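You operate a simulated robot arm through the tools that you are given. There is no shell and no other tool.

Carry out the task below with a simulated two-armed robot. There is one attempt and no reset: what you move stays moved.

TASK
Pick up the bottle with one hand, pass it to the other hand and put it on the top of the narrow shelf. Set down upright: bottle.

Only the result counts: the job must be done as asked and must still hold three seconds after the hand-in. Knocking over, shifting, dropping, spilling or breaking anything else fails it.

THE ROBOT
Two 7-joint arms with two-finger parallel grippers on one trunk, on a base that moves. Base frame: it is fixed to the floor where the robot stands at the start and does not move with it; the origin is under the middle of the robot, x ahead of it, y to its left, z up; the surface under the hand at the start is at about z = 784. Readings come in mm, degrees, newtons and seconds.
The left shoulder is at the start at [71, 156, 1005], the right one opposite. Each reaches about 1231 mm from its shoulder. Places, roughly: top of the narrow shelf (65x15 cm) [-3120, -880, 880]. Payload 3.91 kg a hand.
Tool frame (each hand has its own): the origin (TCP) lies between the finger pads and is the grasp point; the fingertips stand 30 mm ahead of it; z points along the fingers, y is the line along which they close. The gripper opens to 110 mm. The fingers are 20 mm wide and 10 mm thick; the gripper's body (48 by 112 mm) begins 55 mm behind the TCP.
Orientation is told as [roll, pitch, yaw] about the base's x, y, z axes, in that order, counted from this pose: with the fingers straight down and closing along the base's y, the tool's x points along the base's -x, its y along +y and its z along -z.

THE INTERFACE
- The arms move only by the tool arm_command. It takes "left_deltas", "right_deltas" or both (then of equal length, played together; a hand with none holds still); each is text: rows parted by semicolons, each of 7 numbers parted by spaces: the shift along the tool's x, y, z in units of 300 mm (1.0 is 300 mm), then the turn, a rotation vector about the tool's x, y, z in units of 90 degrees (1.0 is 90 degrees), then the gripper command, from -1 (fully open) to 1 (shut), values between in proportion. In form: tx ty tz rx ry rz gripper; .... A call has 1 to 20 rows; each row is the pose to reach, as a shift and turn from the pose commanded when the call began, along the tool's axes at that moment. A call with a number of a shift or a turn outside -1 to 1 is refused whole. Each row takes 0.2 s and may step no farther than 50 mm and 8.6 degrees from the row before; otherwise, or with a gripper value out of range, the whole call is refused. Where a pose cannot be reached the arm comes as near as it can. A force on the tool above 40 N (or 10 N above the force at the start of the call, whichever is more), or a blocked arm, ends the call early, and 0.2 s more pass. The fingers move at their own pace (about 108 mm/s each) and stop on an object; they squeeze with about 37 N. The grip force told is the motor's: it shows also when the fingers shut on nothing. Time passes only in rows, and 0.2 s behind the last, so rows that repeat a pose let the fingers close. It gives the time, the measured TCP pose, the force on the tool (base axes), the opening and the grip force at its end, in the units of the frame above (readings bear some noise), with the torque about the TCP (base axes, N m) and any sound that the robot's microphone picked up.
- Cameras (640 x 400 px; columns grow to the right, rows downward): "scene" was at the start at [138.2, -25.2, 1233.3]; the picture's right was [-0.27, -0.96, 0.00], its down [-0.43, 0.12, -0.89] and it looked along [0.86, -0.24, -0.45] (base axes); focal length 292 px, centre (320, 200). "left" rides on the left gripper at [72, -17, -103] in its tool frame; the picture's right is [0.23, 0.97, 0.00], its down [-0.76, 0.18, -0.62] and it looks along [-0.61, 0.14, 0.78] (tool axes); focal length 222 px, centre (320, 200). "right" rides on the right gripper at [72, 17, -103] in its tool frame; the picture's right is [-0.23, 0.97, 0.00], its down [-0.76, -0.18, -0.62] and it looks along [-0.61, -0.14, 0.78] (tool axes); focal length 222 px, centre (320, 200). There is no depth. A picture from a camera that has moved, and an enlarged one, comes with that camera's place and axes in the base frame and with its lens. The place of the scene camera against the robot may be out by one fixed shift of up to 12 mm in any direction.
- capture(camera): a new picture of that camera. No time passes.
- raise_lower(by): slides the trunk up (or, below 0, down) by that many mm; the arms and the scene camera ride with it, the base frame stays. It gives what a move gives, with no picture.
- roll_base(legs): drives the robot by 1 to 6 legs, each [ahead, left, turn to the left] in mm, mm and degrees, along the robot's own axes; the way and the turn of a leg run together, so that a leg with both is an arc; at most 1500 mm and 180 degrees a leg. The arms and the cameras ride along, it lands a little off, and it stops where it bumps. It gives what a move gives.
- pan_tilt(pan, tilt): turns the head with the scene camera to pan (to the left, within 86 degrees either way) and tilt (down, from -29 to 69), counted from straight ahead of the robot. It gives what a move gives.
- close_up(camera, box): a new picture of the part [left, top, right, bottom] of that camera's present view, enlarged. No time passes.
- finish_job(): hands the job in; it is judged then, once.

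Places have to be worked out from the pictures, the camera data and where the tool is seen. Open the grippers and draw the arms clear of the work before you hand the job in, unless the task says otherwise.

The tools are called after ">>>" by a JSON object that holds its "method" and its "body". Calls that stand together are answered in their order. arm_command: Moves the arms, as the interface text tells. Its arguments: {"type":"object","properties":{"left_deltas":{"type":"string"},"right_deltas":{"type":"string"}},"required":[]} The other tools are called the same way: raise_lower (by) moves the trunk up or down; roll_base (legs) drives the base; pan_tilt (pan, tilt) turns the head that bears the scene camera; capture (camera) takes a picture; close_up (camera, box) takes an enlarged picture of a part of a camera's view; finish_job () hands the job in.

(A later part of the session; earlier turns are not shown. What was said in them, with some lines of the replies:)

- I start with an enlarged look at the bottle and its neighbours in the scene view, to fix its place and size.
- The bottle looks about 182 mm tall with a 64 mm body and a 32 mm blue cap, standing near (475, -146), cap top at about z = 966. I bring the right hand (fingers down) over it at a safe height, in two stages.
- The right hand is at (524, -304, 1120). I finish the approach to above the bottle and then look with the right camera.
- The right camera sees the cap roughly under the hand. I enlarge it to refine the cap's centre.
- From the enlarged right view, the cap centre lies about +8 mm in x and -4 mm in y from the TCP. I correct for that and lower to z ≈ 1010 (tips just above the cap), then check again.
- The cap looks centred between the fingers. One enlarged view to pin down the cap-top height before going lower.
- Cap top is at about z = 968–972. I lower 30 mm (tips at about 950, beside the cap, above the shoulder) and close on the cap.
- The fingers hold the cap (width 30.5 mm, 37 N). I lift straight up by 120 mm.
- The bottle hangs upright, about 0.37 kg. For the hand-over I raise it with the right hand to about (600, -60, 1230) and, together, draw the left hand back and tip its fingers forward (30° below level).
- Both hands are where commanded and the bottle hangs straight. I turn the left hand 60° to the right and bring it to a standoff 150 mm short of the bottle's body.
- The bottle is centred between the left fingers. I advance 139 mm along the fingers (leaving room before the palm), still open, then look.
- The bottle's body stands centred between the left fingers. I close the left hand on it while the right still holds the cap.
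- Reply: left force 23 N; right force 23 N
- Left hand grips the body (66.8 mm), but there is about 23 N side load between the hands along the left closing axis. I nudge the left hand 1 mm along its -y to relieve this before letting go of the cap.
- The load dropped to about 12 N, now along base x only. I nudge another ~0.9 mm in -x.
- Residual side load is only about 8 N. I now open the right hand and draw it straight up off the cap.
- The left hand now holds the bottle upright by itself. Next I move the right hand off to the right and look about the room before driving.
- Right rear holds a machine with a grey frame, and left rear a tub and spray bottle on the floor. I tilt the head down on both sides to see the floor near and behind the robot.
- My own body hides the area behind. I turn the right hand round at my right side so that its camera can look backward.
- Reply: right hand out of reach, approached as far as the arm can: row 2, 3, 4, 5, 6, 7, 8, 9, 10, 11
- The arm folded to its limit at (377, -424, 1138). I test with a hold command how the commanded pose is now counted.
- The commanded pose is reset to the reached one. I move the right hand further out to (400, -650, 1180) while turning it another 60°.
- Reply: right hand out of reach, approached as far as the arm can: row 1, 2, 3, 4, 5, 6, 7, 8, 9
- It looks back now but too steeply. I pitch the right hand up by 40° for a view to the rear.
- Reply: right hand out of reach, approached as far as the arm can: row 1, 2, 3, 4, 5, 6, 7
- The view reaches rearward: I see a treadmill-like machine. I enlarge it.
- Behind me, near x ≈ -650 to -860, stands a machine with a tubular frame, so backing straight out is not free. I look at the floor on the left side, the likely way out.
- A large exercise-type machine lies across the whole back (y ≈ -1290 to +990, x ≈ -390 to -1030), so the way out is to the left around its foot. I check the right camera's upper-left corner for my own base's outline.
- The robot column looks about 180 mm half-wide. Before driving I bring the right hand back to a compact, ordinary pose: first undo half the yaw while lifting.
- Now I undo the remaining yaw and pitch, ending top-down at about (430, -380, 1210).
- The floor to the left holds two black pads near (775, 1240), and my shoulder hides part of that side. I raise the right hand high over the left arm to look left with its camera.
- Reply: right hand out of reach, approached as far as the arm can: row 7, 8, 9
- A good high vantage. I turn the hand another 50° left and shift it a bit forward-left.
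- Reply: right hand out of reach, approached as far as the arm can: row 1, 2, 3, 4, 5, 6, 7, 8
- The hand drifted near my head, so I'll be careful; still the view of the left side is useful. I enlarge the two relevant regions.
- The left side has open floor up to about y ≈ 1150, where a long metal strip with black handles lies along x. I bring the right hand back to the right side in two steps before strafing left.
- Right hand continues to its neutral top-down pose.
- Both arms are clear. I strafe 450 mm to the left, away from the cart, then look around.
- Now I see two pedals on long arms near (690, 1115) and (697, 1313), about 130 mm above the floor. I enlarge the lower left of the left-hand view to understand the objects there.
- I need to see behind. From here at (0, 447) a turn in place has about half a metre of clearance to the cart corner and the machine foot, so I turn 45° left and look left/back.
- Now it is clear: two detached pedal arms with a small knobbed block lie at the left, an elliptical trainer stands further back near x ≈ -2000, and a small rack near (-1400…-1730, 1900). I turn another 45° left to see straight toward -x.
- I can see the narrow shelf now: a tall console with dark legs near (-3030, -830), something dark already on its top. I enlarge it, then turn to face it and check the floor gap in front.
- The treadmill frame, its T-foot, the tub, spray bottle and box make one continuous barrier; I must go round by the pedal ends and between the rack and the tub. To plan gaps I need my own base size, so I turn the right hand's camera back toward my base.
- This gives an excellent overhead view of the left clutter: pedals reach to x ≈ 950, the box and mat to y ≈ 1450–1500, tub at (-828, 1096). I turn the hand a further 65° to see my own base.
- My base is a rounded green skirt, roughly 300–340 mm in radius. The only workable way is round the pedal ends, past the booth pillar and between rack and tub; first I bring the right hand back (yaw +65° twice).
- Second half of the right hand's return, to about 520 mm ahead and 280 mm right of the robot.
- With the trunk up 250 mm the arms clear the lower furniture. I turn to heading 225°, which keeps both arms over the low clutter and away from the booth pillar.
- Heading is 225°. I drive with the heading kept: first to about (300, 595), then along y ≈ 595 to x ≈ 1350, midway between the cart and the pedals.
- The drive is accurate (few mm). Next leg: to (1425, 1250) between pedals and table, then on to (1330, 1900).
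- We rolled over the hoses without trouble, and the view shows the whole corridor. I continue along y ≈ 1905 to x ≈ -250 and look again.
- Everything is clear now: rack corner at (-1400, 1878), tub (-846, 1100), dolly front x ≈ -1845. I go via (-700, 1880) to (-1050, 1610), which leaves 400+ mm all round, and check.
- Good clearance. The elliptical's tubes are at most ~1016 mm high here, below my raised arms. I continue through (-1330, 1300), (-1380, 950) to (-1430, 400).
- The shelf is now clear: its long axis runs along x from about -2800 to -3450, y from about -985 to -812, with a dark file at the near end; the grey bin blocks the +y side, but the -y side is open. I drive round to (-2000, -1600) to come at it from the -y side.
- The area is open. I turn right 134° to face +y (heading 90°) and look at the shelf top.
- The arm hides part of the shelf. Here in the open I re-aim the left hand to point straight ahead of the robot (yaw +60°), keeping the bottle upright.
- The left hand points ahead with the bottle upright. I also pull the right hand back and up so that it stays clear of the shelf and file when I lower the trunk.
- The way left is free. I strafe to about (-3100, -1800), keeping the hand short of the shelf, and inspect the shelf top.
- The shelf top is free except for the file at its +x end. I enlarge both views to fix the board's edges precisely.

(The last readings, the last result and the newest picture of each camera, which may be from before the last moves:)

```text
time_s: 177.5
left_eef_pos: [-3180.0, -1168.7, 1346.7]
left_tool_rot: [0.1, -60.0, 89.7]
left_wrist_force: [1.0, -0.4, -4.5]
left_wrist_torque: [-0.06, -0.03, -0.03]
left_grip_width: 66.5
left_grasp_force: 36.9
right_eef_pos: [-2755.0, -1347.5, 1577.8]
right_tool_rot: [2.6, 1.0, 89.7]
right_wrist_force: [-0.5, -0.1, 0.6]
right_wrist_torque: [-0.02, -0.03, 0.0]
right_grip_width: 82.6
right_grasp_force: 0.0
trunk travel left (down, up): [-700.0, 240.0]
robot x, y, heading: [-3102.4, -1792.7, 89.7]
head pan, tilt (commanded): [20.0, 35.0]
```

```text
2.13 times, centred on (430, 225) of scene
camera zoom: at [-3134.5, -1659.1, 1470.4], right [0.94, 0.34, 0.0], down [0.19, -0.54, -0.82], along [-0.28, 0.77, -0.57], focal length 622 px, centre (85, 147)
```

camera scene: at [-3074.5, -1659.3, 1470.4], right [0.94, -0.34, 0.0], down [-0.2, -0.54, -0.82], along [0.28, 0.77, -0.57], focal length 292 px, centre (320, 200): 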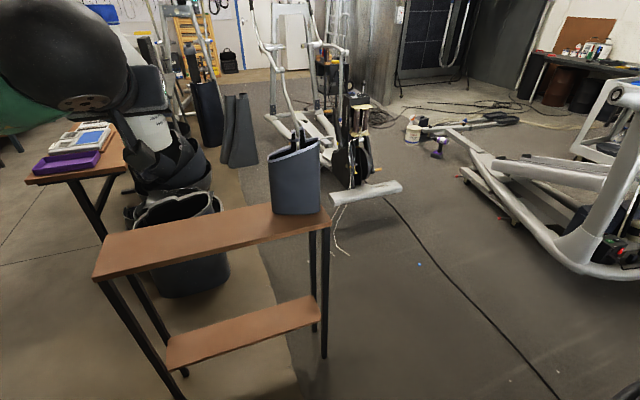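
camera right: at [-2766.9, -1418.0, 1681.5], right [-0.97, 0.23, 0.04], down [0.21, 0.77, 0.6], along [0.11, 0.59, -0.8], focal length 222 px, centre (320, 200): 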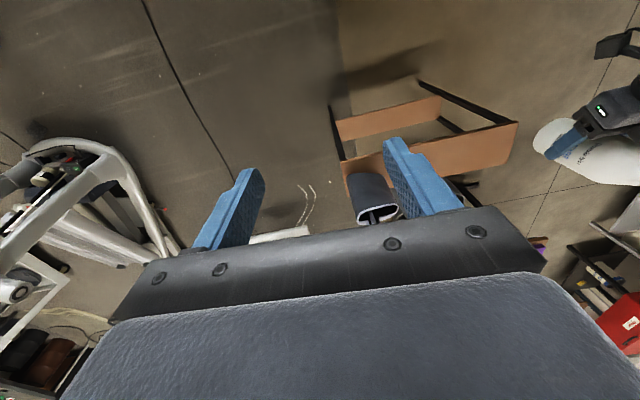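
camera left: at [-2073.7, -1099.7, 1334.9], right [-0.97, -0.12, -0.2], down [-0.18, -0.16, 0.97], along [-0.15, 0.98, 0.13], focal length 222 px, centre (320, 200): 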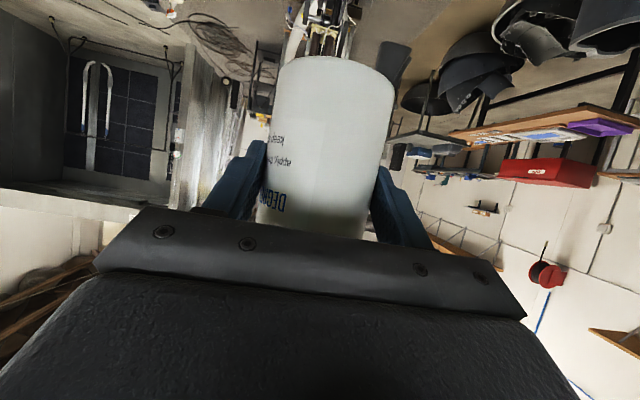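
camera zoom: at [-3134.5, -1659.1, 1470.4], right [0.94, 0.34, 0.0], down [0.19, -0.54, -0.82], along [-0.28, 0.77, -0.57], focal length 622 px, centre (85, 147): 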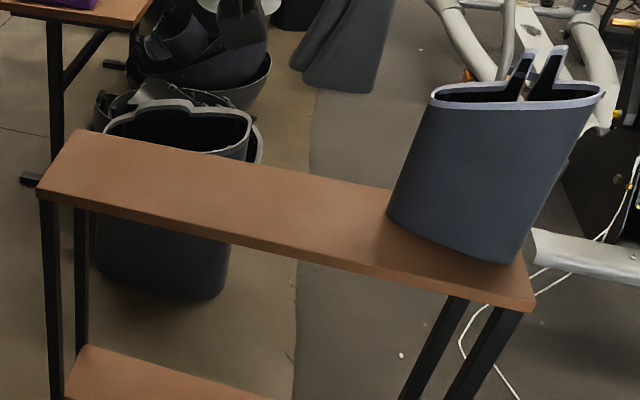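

Board: x from about -3449 to -2791, y from about -988 to -818 (after camera offset), so its mid-line is y ≈ -900; I aim the bottle at about (-3180, -900). I drive ahead 258 mm with the bottle still high above.

>>> {"method": "roll_base", "body": {"legs": [[258, 0, 0]]}}

>>> {"method": "pan_tilt", "body": {"pan": 25, "tilt": 45}}

>>> {"method": "capture", "body": {"camera": "scene"}}

>>> {"method": "pan_tilt", "body": {"pan": -15, "tilt": 45}}

>>> {"method": "capture", "body": {"camera": "scene"}}

>>> {"method": "capture", "body": {"camera": "left"}}

```text
time_s: 179.4
left_eef_pos: [-3180.6, -909.8, 1346.7]
left_tool_rot: [0.0, -60.0, 89.7]
left_wrist_force: [0.1, 0.0, -3.8]
left_wrist_torque: [-0.09, -0.03, -0.01]
left_grip_width: 66.6
left_grasp_force: 37.6
right_eef_pos: [-2754.0, -1088.8, 1577.7]
right_tool_rot: [2.6, 0.9, 89.7]
right_wrist_force: [0.3, 0.1, -0.1]
right_wrist_torque: [0.0, 0.0, 0.0]
right_grip_width: 82.6
right_grasp_force: 0.0
trunk travel left (down, up): [-700.0, 240.0]
robot x, y, heading: [-3104.6, -1531.6, 89.9]
head pan, tilt (commanded): [20.0, 35.0]
```

```text
time_s: 180.1
left_eef_pos: [-3180.5, -908.5, 1346.4]
left_tool_rot: [0.1, -59.9, 89.8]
left_wrist_force: [-0.9, 0.6, -4.8]
left_wrist_torque: [-0.05, -0.02, 0.03]
left_grip_width: 66.5
left_grasp_force: 37.2
right_eef_pos: [-2754.5, -1087.0, 1577.3]
right_tool_rot: [2.6, 0.9, 89.8]
right_wrist_force: [-0.6, 0.1, 0.3]
right_wrist_torque: [0.01, -0.02, 0.02]
right_grip_width: 82.5
right_grasp_force: 0.0
trunk travel left (down, up): [-700.0, 240.0]
robot x, y, heading: [-3105.9, -1536.7, 89.9]
head pan, tilt (commanded): [25.0, 45.0]
```

```text
taken
camera scene: at [-3137.8, -1407.5, 1455.5], right [0.91, 0.42, 0.0], down [0.3, -0.64, -0.71], along [-0.3, 0.64, -0.71], focal length 292 px, centre (320, 200)
```

scene: 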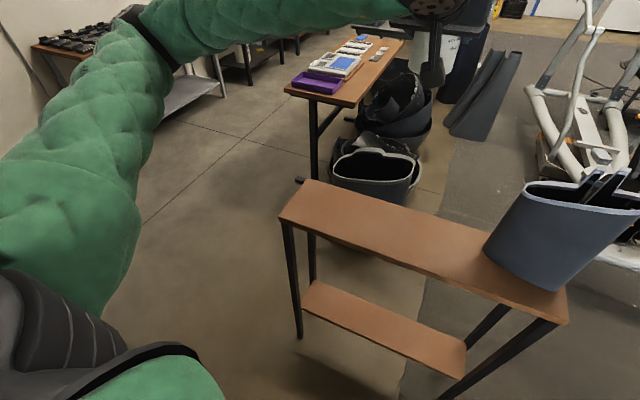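

```text
time_s: 181.2
left_eef_pos: [-3178.0, -909.6, 1346.0]
left_tool_rot: [0.1, -60.0, 89.7]
left_wrist_force: [0.4, 0.5, -3.8]
left_wrist_torque: [-0.06, 0.0, -0.04]
left_grip_width: 66.6
left_grasp_force: 36.9
right_eef_pos: [-2753.3, -1087.2, 1577.2]
right_tool_rot: [2.6, 0.9, 89.6]
right_wrist_force: [-0.5, -0.6, 0.1]
right_wrist_torque: [-0.04, -0.02, 0.0]
right_grip_width: 82.6
right_grasp_force: 0.1
trunk travel left (down, up): [-700.0, 240.0]
robot x, y, heading: [-3103.0, -1534.9, 89.9]
head pan, tilt (commanded): [-15.0, 45.0]
```

```text
taken
camera scene: at [-3082.4, -1403.5, 1455.5], right [0.96, -0.26, 0.0], down [-0.19, -0.68, -0.71], along [0.19, 0.68, -0.71], focal length 292 px, centre (320, 200)
```

scene: 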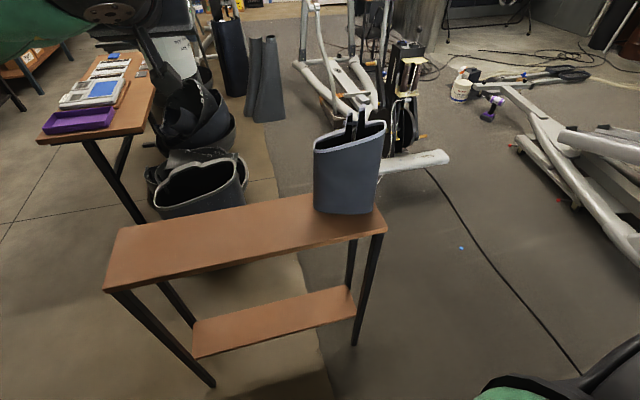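

```text
taken
camera left: at [-3161.9, -1036.2, 1334.9], right [-0.97, -0.11, -0.2], down [-0.18, -0.16, 0.97], along [-0.14, 0.98, 0.13], focal length 222 px, centre (320, 200)
```

left: 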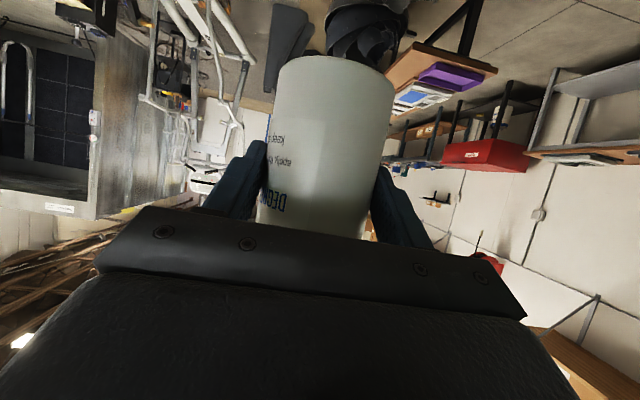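

The left elbow and forearm are about 80 mm clear of the shelf's front edge, and the bottle is over the mid-line. I lower the trunk 340 mm, leaving roughly 60 mm under the bottle.

>>> {"method": "raise_lower", "body": {"by": -340}}

>>> {"method": "pan_tilt", "body": {"pan": 10, "tilt": 20}}

>>> {"method": "capture", "body": {"camera": "scene"}}

>>> {"method": "capture", "body": {"camera": "left"}}

>>> {"method": "capture", "body": {"camera": "right"}}

```text
time_s: 184.5
left_eef_pos: [-3180.2, -910.9, 1006.3]
left_tool_rot: [0.0, -59.9, 89.6]
left_wrist_force: [0.4, -0.1, -3.5]
left_wrist_torque: [-0.1, -0.01, 0.03]
left_grip_width: 66.5
left_grasp_force: 36.8
right_eef_pos: [-2754.0, -1088.6, 1239.3]
right_tool_rot: [2.5, 0.9, 89.7]
right_wrist_force: [-0.7, 0.7, 0.7]
right_wrist_torque: [0.02, 0.01, 0.01]
right_grip_width: 82.4
right_grasp_force: 0.1
trunk travel left (down, up): [-360.0, 580.0]
robot x, y, heading: [-3103.6, -1531.4, 89.7]
head pan, tilt (commanded): [-15.0, 45.0]
```

```text
time_s: 185.4
left_eef_pos: [-3179.8, -910.5, 1007.6]
left_tool_rot: [0.2, -60.0, 89.7]
left_wrist_force: [0.3, 0.4, -4.0]
left_wrist_torque: [-0.05, 0.0, 0.01]
left_grip_width: 66.4
left_grasp_force: 37.2
right_eef_pos: [-2752.9, -1088.0, 1236.9]
right_tool_rot: [2.6, 0.8, 89.7]
right_wrist_force: [0.4, 0.3, -0.2]
right_wrist_torque: [0.02, 0.01, -0.03]
right_grip_width: 82.4
right_grasp_force: 0.1
trunk travel left (down, up): [-360.0, 580.0]
robot x, y, heading: [-3102.4, -1532.8, 89.7]
head pan, tilt (commanded): [10.0, 20.0]
```

```text
taken
camera scene: at [-3119.4, -1390.5, 1154.1], right [0.99, 0.17, 0.0], down [0.06, -0.34, -0.94], along [-0.16, 0.93, -0.34], focal length 292 px, centre (320, 200)
```

scene: 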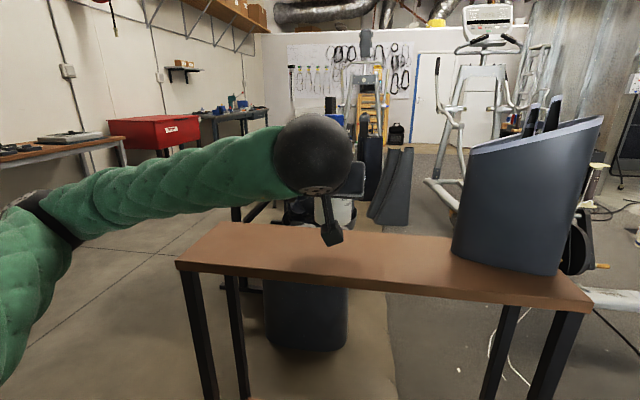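

```text
taken
camera left: at [-3162.0, -1036.6, 995.0], right [-0.97, -0.11, -0.2], down [-0.18, -0.16, 0.97], along [-0.14, 0.98, 0.13], focal length 222 px, centre (320, 200)
```

left: 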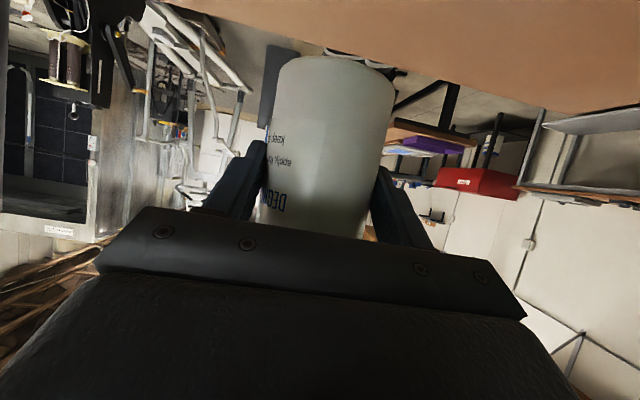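

```text
taken
camera right: at [-2765.7, -1158.5, 1341.6], right [-0.97, 0.23, 0.04], down [0.21, 0.77, 0.6], along [0.11, 0.59, -0.8], focal length 222 px, centre (320, 200)
```

right: 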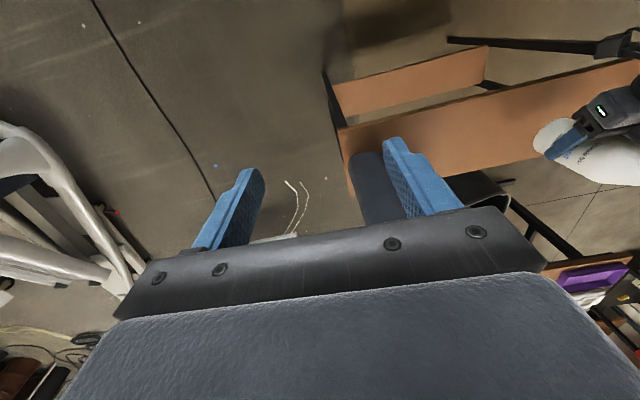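

The left camera gives the bottle's bottom at z ≈ 945 and the board's back edge at ≈ 880–886. I lower the trunk another 45 mm and re-check.

>>> {"method": "raise_lower", "body": {"by": -45}}

>>> {"method": "capture", "body": {"camera": "left"}}

>>> {"method": "close_up", "body": {"camera": "right", "box": [480, 60, 640, 220]}}

>>> {"method": "capture", "body": {"camera": "scene"}}

```text
time_s: 186.3
left_eef_pos: [-3178.7, -909.8, 962.3]
left_tool_rot: [0.1, -60.0, 89.7]
left_wrist_force: [0.0, -0.4, -4.3]
left_wrist_torque: [-0.03, 0.01, 0.01]
left_grip_width: 66.3
left_grasp_force: 37.0
right_eef_pos: [-2754.4, -1087.7, 1191.5]
right_tool_rot: [2.6, 0.8, 89.7]
right_wrist_force: [0.7, -0.7, 0.3]
right_wrist_torque: [0.0, 0.01, 0.0]
right_grip_width: 82.5
right_grasp_force: 0.1
trunk travel left (down, up): [-315.0, 625.0]
robot x, y, heading: [-3108.3, -1533.7, 89.9]
head pan, tilt (commanded): [10.0, 20.0]
```

```text
taken
camera left: at [-3162.0, -1036.9, 950.4], right [-0.97, -0.11, -0.2], down [-0.18, -0.16, 0.97], along [-0.14, 0.98, 0.13], focal length 222 px, centre (320, 200)
```

left: 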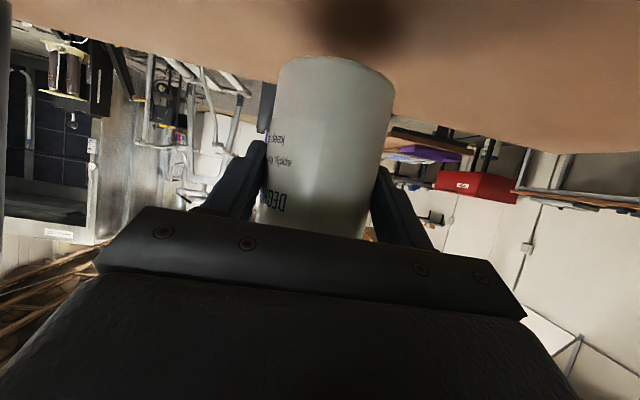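

```text
2.50 times, centred on (560, 140) of right
camera zoom: at [-2765.8, -1159.0, 1296.9], right [-0.97, 0.23, 0.04], down [0.21, 0.77, 0.6], along [0.11, 0.59, -0.8], focal length 555 px, centre (-280, 350)
```

zoom: 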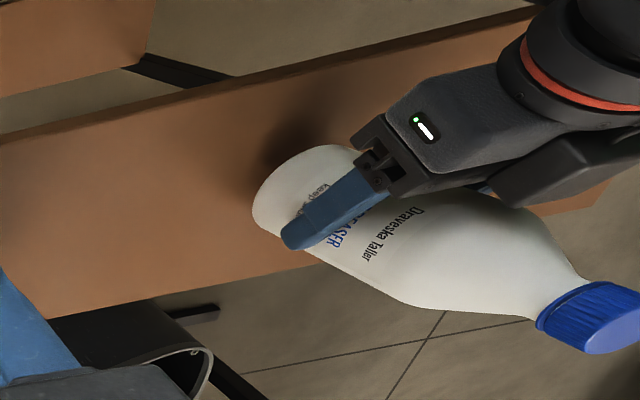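

```text
taken
camera scene: at [-3119.6, -1390.9, 1109.4], right [0.99, 0.17, 0.0], down [0.06, -0.34, -0.94], along [-0.16, 0.93, -0.34], focal length 292 px, centre (320, 200)
```

scene: 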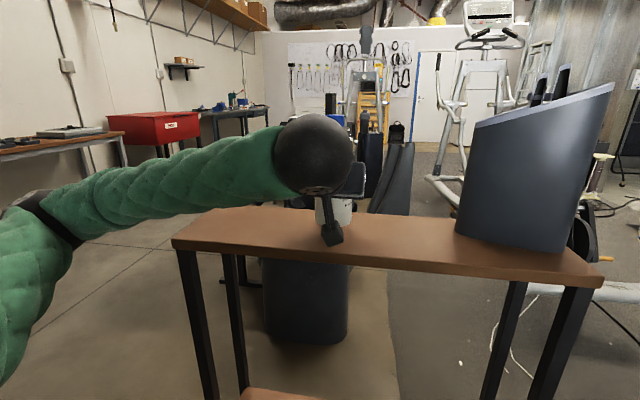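

About 10–20 mm of gap remains (contact shadow visible, bottle upright). I now lower with the arm in small steps while watching the vertical force: first 6 mm.

>>> {"method": "arm_command", "body": {"left_deltas": "0.0058 0 0.0033 0 0 0 1; 0.0115 0 0.0067 0 0 0 1; 0.0173 0 0.01 0 0 0 1; 0.0173 0 0.01 0 0 0 1"}}

>>> {"method": "capture", "body": {"camera": "left"}}

>>> {"method": "close_up", "body": {"camera": "right", "box": [480, 60, 640, 220]}}

```text
time_s: 187.3
left_eef_pos: [-3179.0, -909.6, 955.0]
left_tool_rot: [0.1, -60.0, 89.7]
left_wrist_force: [-0.3, -0.2, -3.9]
left_wrist_torque: [-0.04, 0.0, 0.0]
left_grip_width: 66.2
left_grasp_force: 36.7
right_eef_pos: [-2753.9, -1087.5, 1193.1]
right_tool_rot: [2.6, 0.9, 89.7]
right_wrist_force: [0.4, 0.7, 0.2]
right_wrist_torque: [-0.02, 0.02, -0.01]
right_grip_width: 82.2
right_grasp_force: 0.0
trunk travel left (down, up): [-315.0, 625.0]
robot x, y, heading: [-3106.9, -1529.8, 89.8]
head pan, tilt (commanded): [10.0, 20.0]
```

```text
taken
camera left: at [-3162.0, -1036.5, 944.0], right [-0.97, -0.11, -0.2], down [-0.18, -0.16, 0.97], along [-0.14, 0.98, 0.13], focal length 222 px, centre (320, 200)
```

left: 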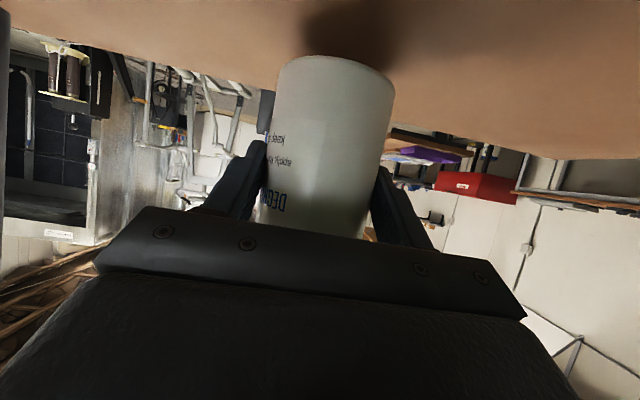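

```text
2.50 times, centred on (560, 140) of right
camera zoom: at [-2765.7, -1158.5, 1296.5], right [-0.97, 0.23, 0.04], down [0.21, 0.77, 0.6], along [0.11, 0.59, -0.8], focal length 555 px, centre (-280, 350)
```

zoom: 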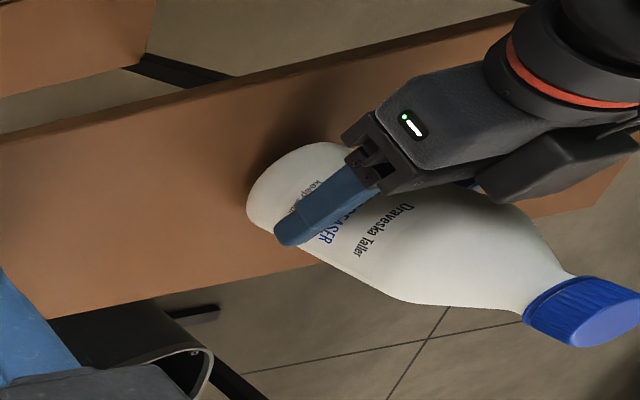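

Still free (force -4 N = bottle's weight). Another 4 mm.

>>> {"method": "arm_command", "body": {"left_deltas": "0.0058 0 0.0033 0 0 0 1; 0.0115 0 0.0067 0 0 0 1; 0.0115 0 0.0067 0 0 0 1"}}

```text
time_s: 188.1
left_eef_pos: [-3179.8, -910.0, 952.1]
left_tool_rot: [0.0, -60.1, 89.7]
left_wrist_force: [0.6, 0.1, -4.1]
left_wrist_torque: [-0.04, 0.03, 0.01]
left_grip_width: 66.6
left_grasp_force: 37.0
right_eef_pos: [-2754.4, -1087.9, 1191.7]
right_tool_rot: [2.7, 0.9, 89.7]
right_wrist_force: [-1.1, 0.2, -0.5]
right_wrist_torque: [0.0, -0.04, -0.01]
right_grip_width: 82.3
right_grasp_force: 0.0
trunk travel left (down, up): [-315.0, 625.0]
robot x, y, heading: [-3104.9, -1533.4, 89.9]
head pan, tilt (commanded): [10.0, 20.0]
```

Still no contact at TCP z ≈ 951.5. Another 3 mm.

>>> {"method": "arm_command", "body": {"left_deltas": "0.0043 0 0.0025 0 0 0 1; 0.0087 0 0.005 0 0 0 1; 0.0087 0 0.005 0 0 0 1"}}

>>> {"method": "close_up", "body": {"camera": "right", "box": [520, 90, 600, 160]}}

>>> {"method": "close_up", "body": {"camera": "left", "box": [240, 0, 440, 140]}}

```text
time_s: 188.9
left_eef_pos: [-3179.1, -910.0, 948.4]
left_tool_rot: [0.1, -60.0, 89.8]
left_wrist_force: [-0.4, 0.1, -4.5]
left_wrist_torque: [-0.08, 0.0, -0.02]
left_grip_width: 66.6
left_grasp_force: 37.0
right_eef_pos: [-2752.9, -1088.6, 1192.4]
right_tool_rot: [2.7, 0.8, 89.7]
right_wrist_force: [-0.2, -0.3, 0.7]
right_wrist_torque: [-0.03, 0.0, -0.01]
right_grip_width: 82.6
right_grasp_force: 0.1
trunk travel left (down, up): [-315.0, 625.0]
robot x, y, heading: [-3102.9, -1530.5, 89.6]
head pan, tilt (commanded): [10.0, 20.0]
```

```text
5.71 times, centred on (560, 125) of right
camera zoom: at [-2765.7, -1158.6, 1296.6], right [-0.97, 0.23, 0.04], down [0.21, 0.77, 0.6], along [0.11, 0.59, -0.8], focal length 1269 px, centre (-1051, 629)
```

zoom: 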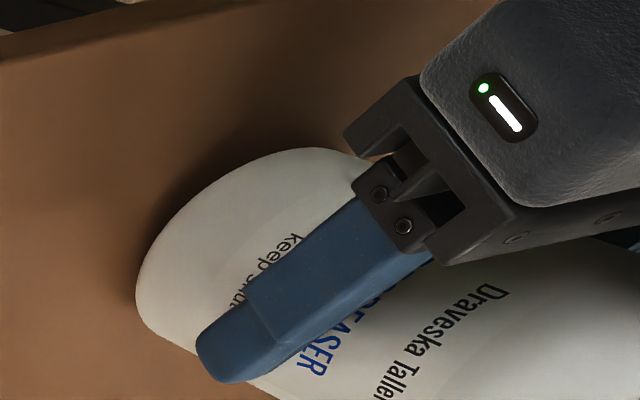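

```text
2.86 times, centred on (340, 70) of left
camera zoom: at [-3161.9, -1036.5, 937.2], right [-0.97, -0.11, -0.2], down [-0.18, -0.16, 0.97], along [-0.14, 0.98, 0.13], focal length 635 px, centre (263, 571)
```

zoom: 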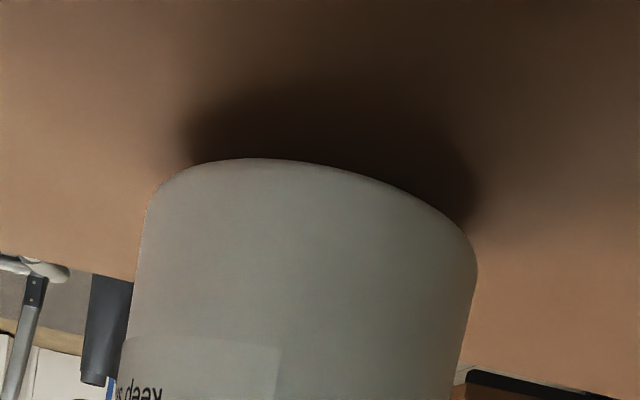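

Nearly touching (dark contact shadow). I go on in 2 mm steps.

>>> {"method": "arm_command", "body": {"left_deltas": "0.0029 0 0.0017 0 0 0 1; 0.0058 0 0.0033 0 0 0 1; 0.0058 0 0.0033 0 0 0 1"}}

```text
time_s: 189.7
left_eef_pos: [-3179.9, -908.2, 946.7]
left_tool_rot: [0.1, -60.0, 89.6]
left_wrist_force: [-0.5, -0.4, -4.0]
left_wrist_torque: [-0.08, 0.04, 0.01]
left_grip_width: 66.4
left_grasp_force: 36.8
right_eef_pos: [-2753.7, -1088.6, 1192.1]
right_tool_rot: [2.6, 0.9, 89.7]
right_wrist_force: [1.1, 0.2, -0.4]
right_wrist_torque: [0.0, 0.0, -0.02]
right_grip_width: 82.3
right_grasp_force: 0.0
trunk travel left (down, up): [-315.0, 625.0]
robot x, y, heading: [-3102.1, -1535.8, 89.4]
head pan, tilt (commanded): [10.0, 20.0]
```

No contact yet; 2 mm more.

>>> {"method": "arm_command", "body": {"left_deltas": "0.0029 0 0.0017 0 0 0 1; 0.0058 0 0.0033 0 0 0 1; 0.0058 0 0.0033 0 0 0 1"}}

```text
time_s: 190.5
left_eef_pos: [-3179.8, -911.0, 944.3]
left_tool_rot: [0.1, -60.0, 89.8]
left_wrist_force: [0.1, -1.1, -4.4]
left_wrist_torque: [-0.07, 0.01, -0.01]
left_grip_width: 66.5
left_grasp_force: 36.9
right_eef_pos: [-2753.1, -1088.2, 1192.7]
right_tool_rot: [2.6, 1.0, 89.8]
right_wrist_force: [-0.2, -0.2, 0.3]
right_wrist_torque: [-0.01, -0.01, 0.02]
right_grip_width: 82.5
right_grasp_force: 0.2
trunk travel left (down, up): [-315.0, 625.0]
robot x, y, heading: [-3104.7, -1535.1, 89.8]
head pan, tilt (commanded): [10.0, 20.0]
```

Still hanging free (z ≈ 944.5). 1.5 mm more.

>>> {"method": "arm_command", "body": {"left_deltas": "0.0022 0 0.0013 0 0 0 1; 0.0043 0 0.0025 0 0 0 1; 0.0043 0 0.0025 0 0 0 1"}}

>>> {"method": "close_up", "body": {"camera": "left", "box": [240, 0, 440, 140]}}

```text
time_s: 191.3
left_eef_pos: [-3178.5, -908.2, 943.3]
left_tool_rot: [0.0, -60.0, 89.7]
left_wrist_force: [0.3, 1.1, -0.1]
left_wrist_torque: [0.12, 0.06, -0.02]
left_grip_width: 66.3
left_grasp_force: 37.1
right_eef_pos: [-2754.2, -1088.7, 1193.3]
right_tool_rot: [2.6, 0.9, 89.7]
right_wrist_force: [-0.1, -0.3, 0.5]
right_wrist_torque: [0.01, -0.02, -0.02]
right_grip_width: 82.6
right_grasp_force: 0.2
trunk travel left (down, up): [-315.0, 625.0]
robot x, y, heading: [-3105.5, -1534.5, 89.6]
head pan, tilt (commanded): [10.0, 20.0]
```

```text
2.86 times, centred on (340, 70) of left
camera zoom: at [-3162.0, -1036.6, 931.8], right [-0.97, -0.11, -0.2], down [-0.18, -0.16, 0.97], along [-0.14, 0.98, 0.13], focal length 635 px, centre (263, 571)
```

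zoom: 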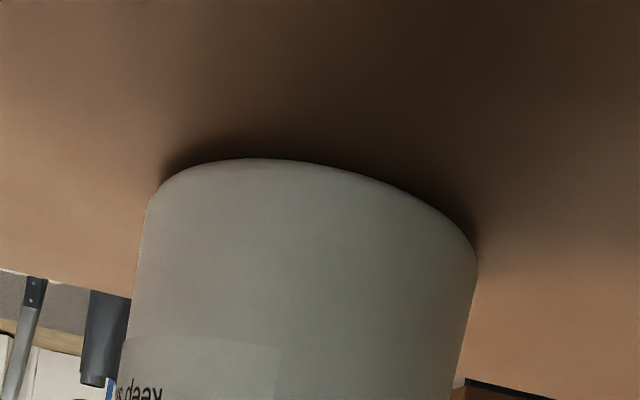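

Contact: the vertical force went from -4 to 0 N at TCP z ≈ 943, with a slight torque meaning the far rim touches first. I press 0.7 mm more to seat it, then open the fingers gradually.

>>> {"method": "arm_command", "body": {"left_deltas": "0.002 0 0.0012 0 0 0 1; 0.002 0 0.0012 0 0 0 1; 0.002 0 0.0012 0 0 0 1"}}

```text
time_s: 192.1
left_eef_pos: [-3180.0, -909.7, 942.5]
left_tool_rot: [0.1, -60.1, 89.7]
left_wrist_force: [-0.6, 2.4, 10.4]
left_wrist_torque: [0.64, 0.24, -0.04]
left_grip_width: 66.6
left_grasp_force: 37.0
right_eef_pos: [-2754.2, -1088.7, 1192.4]
right_tool_rot: [2.6, 0.7, 89.7]
right_wrist_force: [0.2, 0.8, -0.5]
right_wrist_torque: [-0.03, -0.02, -0.02]
right_grip_width: 82.5
right_grasp_force: 0.1
trunk travel left (down, up): [-315.0, 625.0]
robot x, y, heading: [-3102.5, -1532.2, 89.7]
head pan, tilt (commanded): [10.0, 20.0]
```

The far rim carries the load (tiny forward lean). I back off 0.6 mm so that little load remains, then open the fingers slowly so the bottle settles flat.

>>> {"method": "arm_command", "body": {"left_deltas": "-0.0017 0 -0.001 0 0 0 1; -0.0017 0 -0.001 0 0 0 1; -0.0017 0 -0.001 0 0 0 -0.18; -0.0017 0 -0.001 0 0 0 -0.24; -0.0017 0 -0.001 0 0 0 -0.3; -0.0017 0 -0.001 0 0 0 -0.36; -0.0017 0 -0.001 0 0 0 -0.44; -0.0017 0 -0.001 0 0 0 -0.55; -0.0017 0 -0.001 0 0 0 -0.7; -0.0017 0 -0.001 0 0 0 -0.85; -0.0017 0 -0.001 0 0 0 -1; -0.0017 0 -0.001 0 0 0 -1; -0.0017 0 -0.001 0 0 0 -1"}}

>>> {"method": "capture", "body": {"camera": "left"}}

>>> {"method": "close_up", "body": {"camera": "right", "box": [480, 60, 640, 220]}}

```text
time_s: 194.9
left_eef_pos: [-3180.7, -910.5, 943.4]
left_tool_rot: [0.1, -59.9, 89.7]
left_wrist_force: [-0.1, -0.8, 0.7]
left_wrist_torque: [0.03, 0.0, -0.02]
left_grip_width: 110.0
left_grasp_force: 0.1
right_eef_pos: [-2754.2, -1088.6, 1192.9]
right_tool_rot: [2.6, 0.9, 89.7]
right_wrist_force: [0.3, 0.4, 0.3]
right_wrist_torque: [-0.01, 0.03, -0.03]
right_grip_width: 82.6
right_grasp_force: 0.1
trunk travel left (down, up): [-315.0, 625.0]
robot x, y, heading: [-3102.6, -1529.6, 89.7]
head pan, tilt (commanded): [10.0, 20.0]
```

```text
taken
camera left: at [-3162.0, -1036.5, 931.6], right [-0.97, -0.11, -0.2], down [-0.18, -0.16, 0.97], along [-0.14, 0.98, 0.13], focal length 222 px, centre (320, 200)
```

left: 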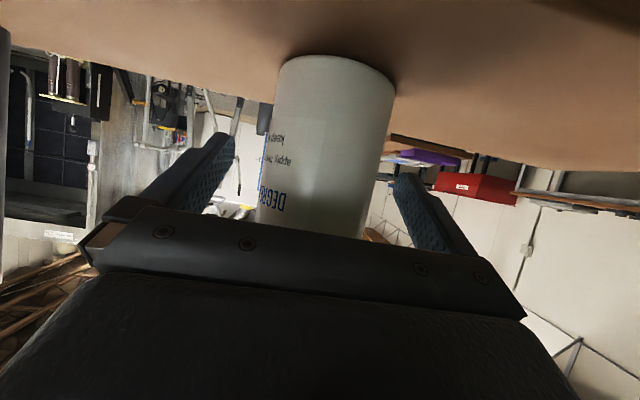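

```text
2.50 times, centred on (560, 140) of right
camera zoom: at [-2765.7, -1158.8, 1296.7], right [-0.97, 0.23, 0.04], down [0.21, 0.77, 0.6], along [0.11, 0.59, -0.8], focal length 555 px, centre (-280, 350)
```

zoom: 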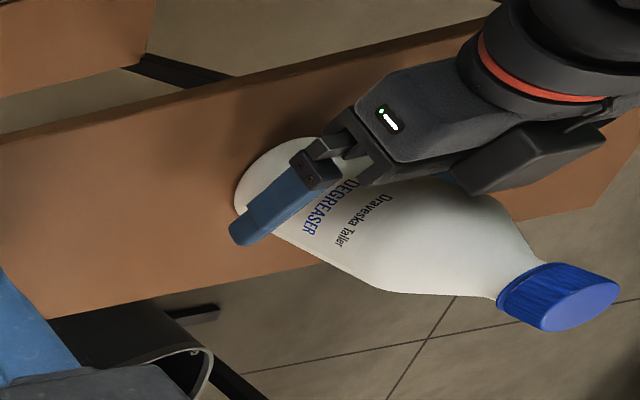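

The bottle stands free on the board between the open fingers. I withdraw the left hand straight back along its fingers, slowly.

>>> {"method": "arm_command", "body": {"left_deltas": "0 0 -0.04 0 0 0 -1; 0 0 -0.09 0 0 0 -1; 0 0 -0.15 0 0 0 -1; 0 0 -0.22 0 0 0 -1; 0 0 -0.3 0 0 0 -1; 0 0 -0.38 0 0 0 -1; 0 0 -0.46 0 0 0 -1; 0 0 -0.5 0 0 0 -1; 0 0 -0.5 0 0 0 -1"}}

>>> {"method": "capture", "body": {"camera": "left"}}

>>> {"method": "capture", "body": {"camera": "scene"}}

>>> {"method": "capture", "body": {"camera": "right"}}

```text
time_s: 196.9
left_eef_pos: [-3179.8, -1037.8, 1021.3]
left_tool_rot: [0.1, -59.8, 89.7]
left_wrist_force: [0.5, -0.2, 0.8]
left_wrist_torque: [0.02, -0.01, -0.01]
left_grip_width: 109.8
left_grasp_force: 0.0
left hand out of reach, approached as far as the arm can: row 8, 9
right_eef_pos: [-2752.9, -1088.4, 1192.2]
right_tool_rot: [2.6, 0.9, 89.7]
right_wrist_force: [-0.9, -0.4, 0.0]
right_wrist_torque: [-0.01, 0.0, 0.02]
right_grip_width: 82.3
right_grasp_force: 0.1
trunk travel left (down, up): [-315.0, 625.0]
robot x, y, heading: [-3104.5, -1531.3, 89.7]
head pan, tilt (commanded): [10.0, 20.0]
```

```text
taken
camera left: at [-3161.2, -1163.5, 1009.8], right [-0.97, -0.11, -0.2], down [-0.18, -0.16, 0.97], along [-0.14, 0.98, 0.13], focal length 222 px, centre (320, 200)
```

left: 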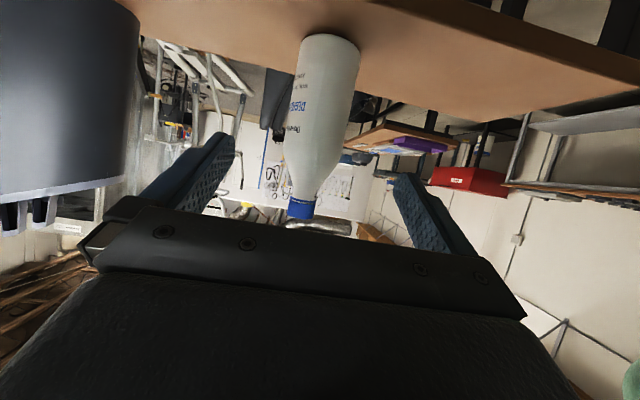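

```text
taken
camera scene: at [-3119.5, -1390.8, 1109.3], right [0.99, 0.17, 0.0], down [0.06, -0.34, -0.94], along [-0.16, 0.93, -0.34], focal length 292 px, centre (320, 200)
```

scene: 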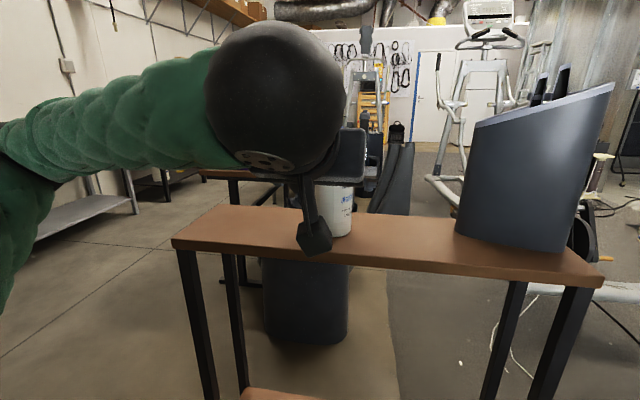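

```text
taken
camera right: at [-2765.7, -1158.8, 1296.6], right [-0.97, 0.23, 0.04], down [0.21, 0.77, 0.6], along [0.11, 0.59, -0.8], focal length 222 px, centre (320, 200)
```

right: 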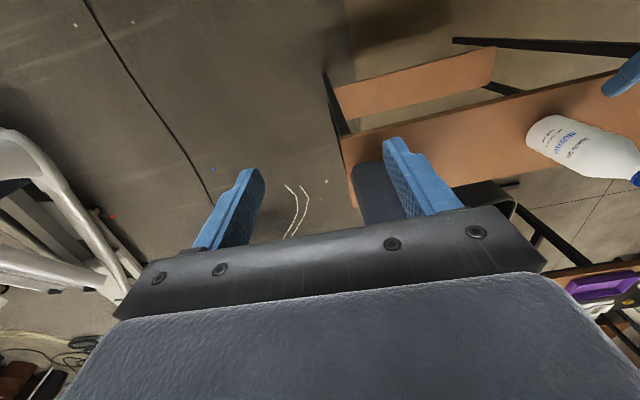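

The bottle stands upright on its own, and the hand is clear of it. I back the robot 250 mm away and take a final look.

>>> {"method": "roll_base", "body": {"legs": [[-250, 0, 0]]}}

>>> {"method": "raise_lower", "body": {"by": 250}}

>>> {"method": "pan_tilt", "body": {"pan": 0, "tilt": 35}}

>>> {"method": "capture", "body": {"camera": "scene"}}

>>> {"method": "close_up", "body": {"camera": "scene", "box": [160, 80, 460, 280]}}

```text
time_s: 198.7
left_eef_pos: [-3179.4, -1288.5, 1021.6]
left_tool_rot: [0.1, -59.9, 89.5]
left_wrist_force: [0.1, -0.8, 0.5]
left_wrist_torque: [-0.04, -0.03, -0.04]
left_grip_width: 110.0
left_grasp_force: 0.1
right_eef_pos: [-2754.7, -1341.1, 1193.8]
right_tool_rot: [2.6, 0.8, 89.5]
right_wrist_force: [0.3, 0.0, 0.1]
right_wrist_torque: [0.04, 0.01, 0.01]
right_grip_width: 82.6
right_grasp_force: 0.1
trunk travel left (down, up): [-315.0, 625.0]
robot x, y, heading: [-3105.9, -1784.2, 89.6]
head pan, tilt (commanded): [10.0, 20.0]
```

```text
time_s: 201.3
left_eef_pos: [-3178.4, -1286.2, 1271.7]
left_tool_rot: [0.1, -60.0, 89.5]
left_wrist_force: [0.1, -0.3, 0.5]
left_wrist_torque: [-0.01, 0.03, 0.01]
left_grip_width: 110.1
left_grasp_force: 0.1
right_eef_pos: [-2753.9, -1340.7, 1442.7]
right_tool_rot: [2.5, 0.9, 89.6]
right_wrist_force: [0.1, 0.7, -0.4]
right_wrist_torque: [-0.01, 0.0, 0.01]
right_grip_width: 82.4
right_grasp_force: 0.0
trunk travel left (down, up): [-565.0, 375.0]
robot x, y, heading: [-3106.6, -1783.9, 89.6]
head pan, tilt (commanded): [10.0, 20.0]
```

```text
time_s: 202.0
left_eef_pos: [-3179.3, -1287.4, 1270.6]
left_tool_rot: [0.1, -59.9, 89.6]
left_wrist_force: [0.6, -0.3, -0.7]
left_wrist_torque: [0.01, -0.01, 0.02]
left_grip_width: 110.0
left_grasp_force: 0.1
right_eef_pos: [-2752.8, -1339.5, 1443.0]
right_tool_rot: [2.6, 0.9, 89.6]
right_wrist_force: [-0.1, 0.2, 0.5]
right_wrist_torque: [0.02, -0.01, 0.02]
right_grip_width: 82.5
right_grasp_force: 0.1
trunk travel left (down, up): [-565.0, 375.0]
robot x, y, heading: [-3107.9, -1784.2, 89.8]
head pan, tilt (commanded): [0.0, 35.0]
```

```text
taken
camera scene: at [-3104.4, -1645.4, 1335.5], right [1.0, -0.01, 0.0], down [0.0, -0.57, -0.82], along [0.0, 0.82, -0.57], focal length 292 px, centre (320, 200)
```

scene: 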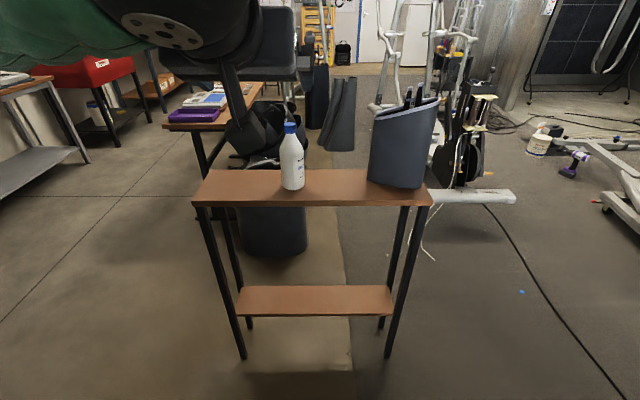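

```text
2.00 times, centred on (310, 180) of scene
camera zoom: at [-3104.4, -1645.4, 1335.5], right [1.0, -0.01, 0.0], down [0.0, -0.57, -0.82], along [0.0, 0.82, -0.57], focal length 583 px, centre (340, 240)
```

zoom: 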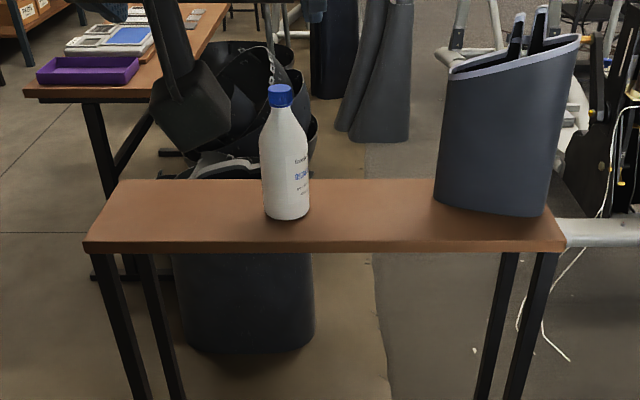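

The bottle stands upright on the shelf top, with the file undisturbed and both arms well clear. I open the right gripper fully before handing in.

>>> {"method": "arm_command", "body": {"left_deltas": "0 0 0 0 0 0 -1; 0 0 0 0 0 0 -1; 0 0 0 0 0 0 -1", "right_deltas": "0 0 0 0 0 0 -1; 0 0 0 0 0 0 -1; 0 0 0 0 0 0 -1"}}

>>> {"method": "close_up", "body": {"camera": "scene", "box": [260, 100, 340, 210]}}

```text
time_s: 202.8
left_eef_pos: [-3179.2, -1287.4, 1271.3]
left_tool_rot: [0.2, -59.9, 89.6]
left_wrist_force: [0.2, 0.6, 0.3]
left_wrist_torque: [0.0, -0.02, 0.0]
left_grip_width: 109.8
left_grasp_force: 0.1
right_eef_pos: [-2754.1, -1339.6, 1442.4]
right_tool_rot: [2.7, 0.8, 89.6]
right_wrist_force: [-0.2, -0.6, -0.4]
right_wrist_torque: [0.0, 0.02, -0.01]
right_grip_width: 110.2
right_grasp_force: 0.0
trunk travel left (down, up): [-565.0, 375.0]
robot x, y, heading: [-3105.8, -1785.2, 89.8]
head pan, tilt (commanded): [0.0, 35.0]
```

```text
3.64 times, centred on (300, 155) of scene
camera zoom: at [-3104.3, -1645.4, 1335.4], right [1.0, -0.01, 0.0], down [0.0, -0.57, -0.82], along [0.01, 0.82, -0.57], focal length 1060 px, centre (393, 364)
```

zoom: 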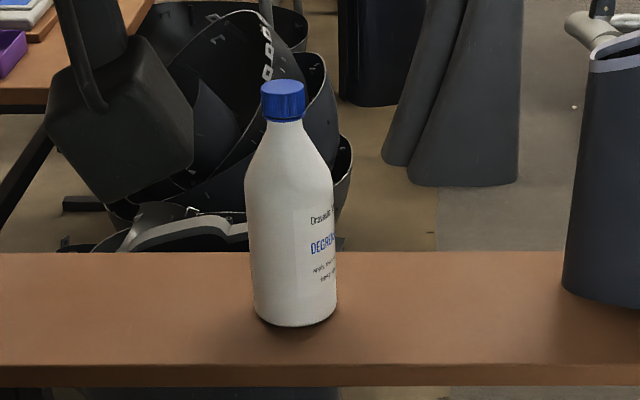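

The bottle stands steady and upright on the narrow shelf's top. It was picked up with the right hand, passed to the left and set down, and both grippers are now open and withdrawn. I hand the job in.

>>> {"method": "finish_job", "body": {}}

```text
The job is handed in.
```

The bottle is standing upright on the top of the narrow shelf, and I have handed the job in. I picked it up with the right hand, passed it to the left over the cart, and set it down near the middle of the board at about (-3180, -900).

After setting it down I opened both grippers and backed the robot away. In the last picture, before the hand-in, the bottle stood steady and the dark file already on the shelf was undisturbed.

A treadmill-type machine and floor clutter blocked the direct way, so I drove round through the booth area. That meant rolling over a few thin hoses lying flat on the floor. The drive never stopped on a bump, and I saw no sign that anything else was moved.
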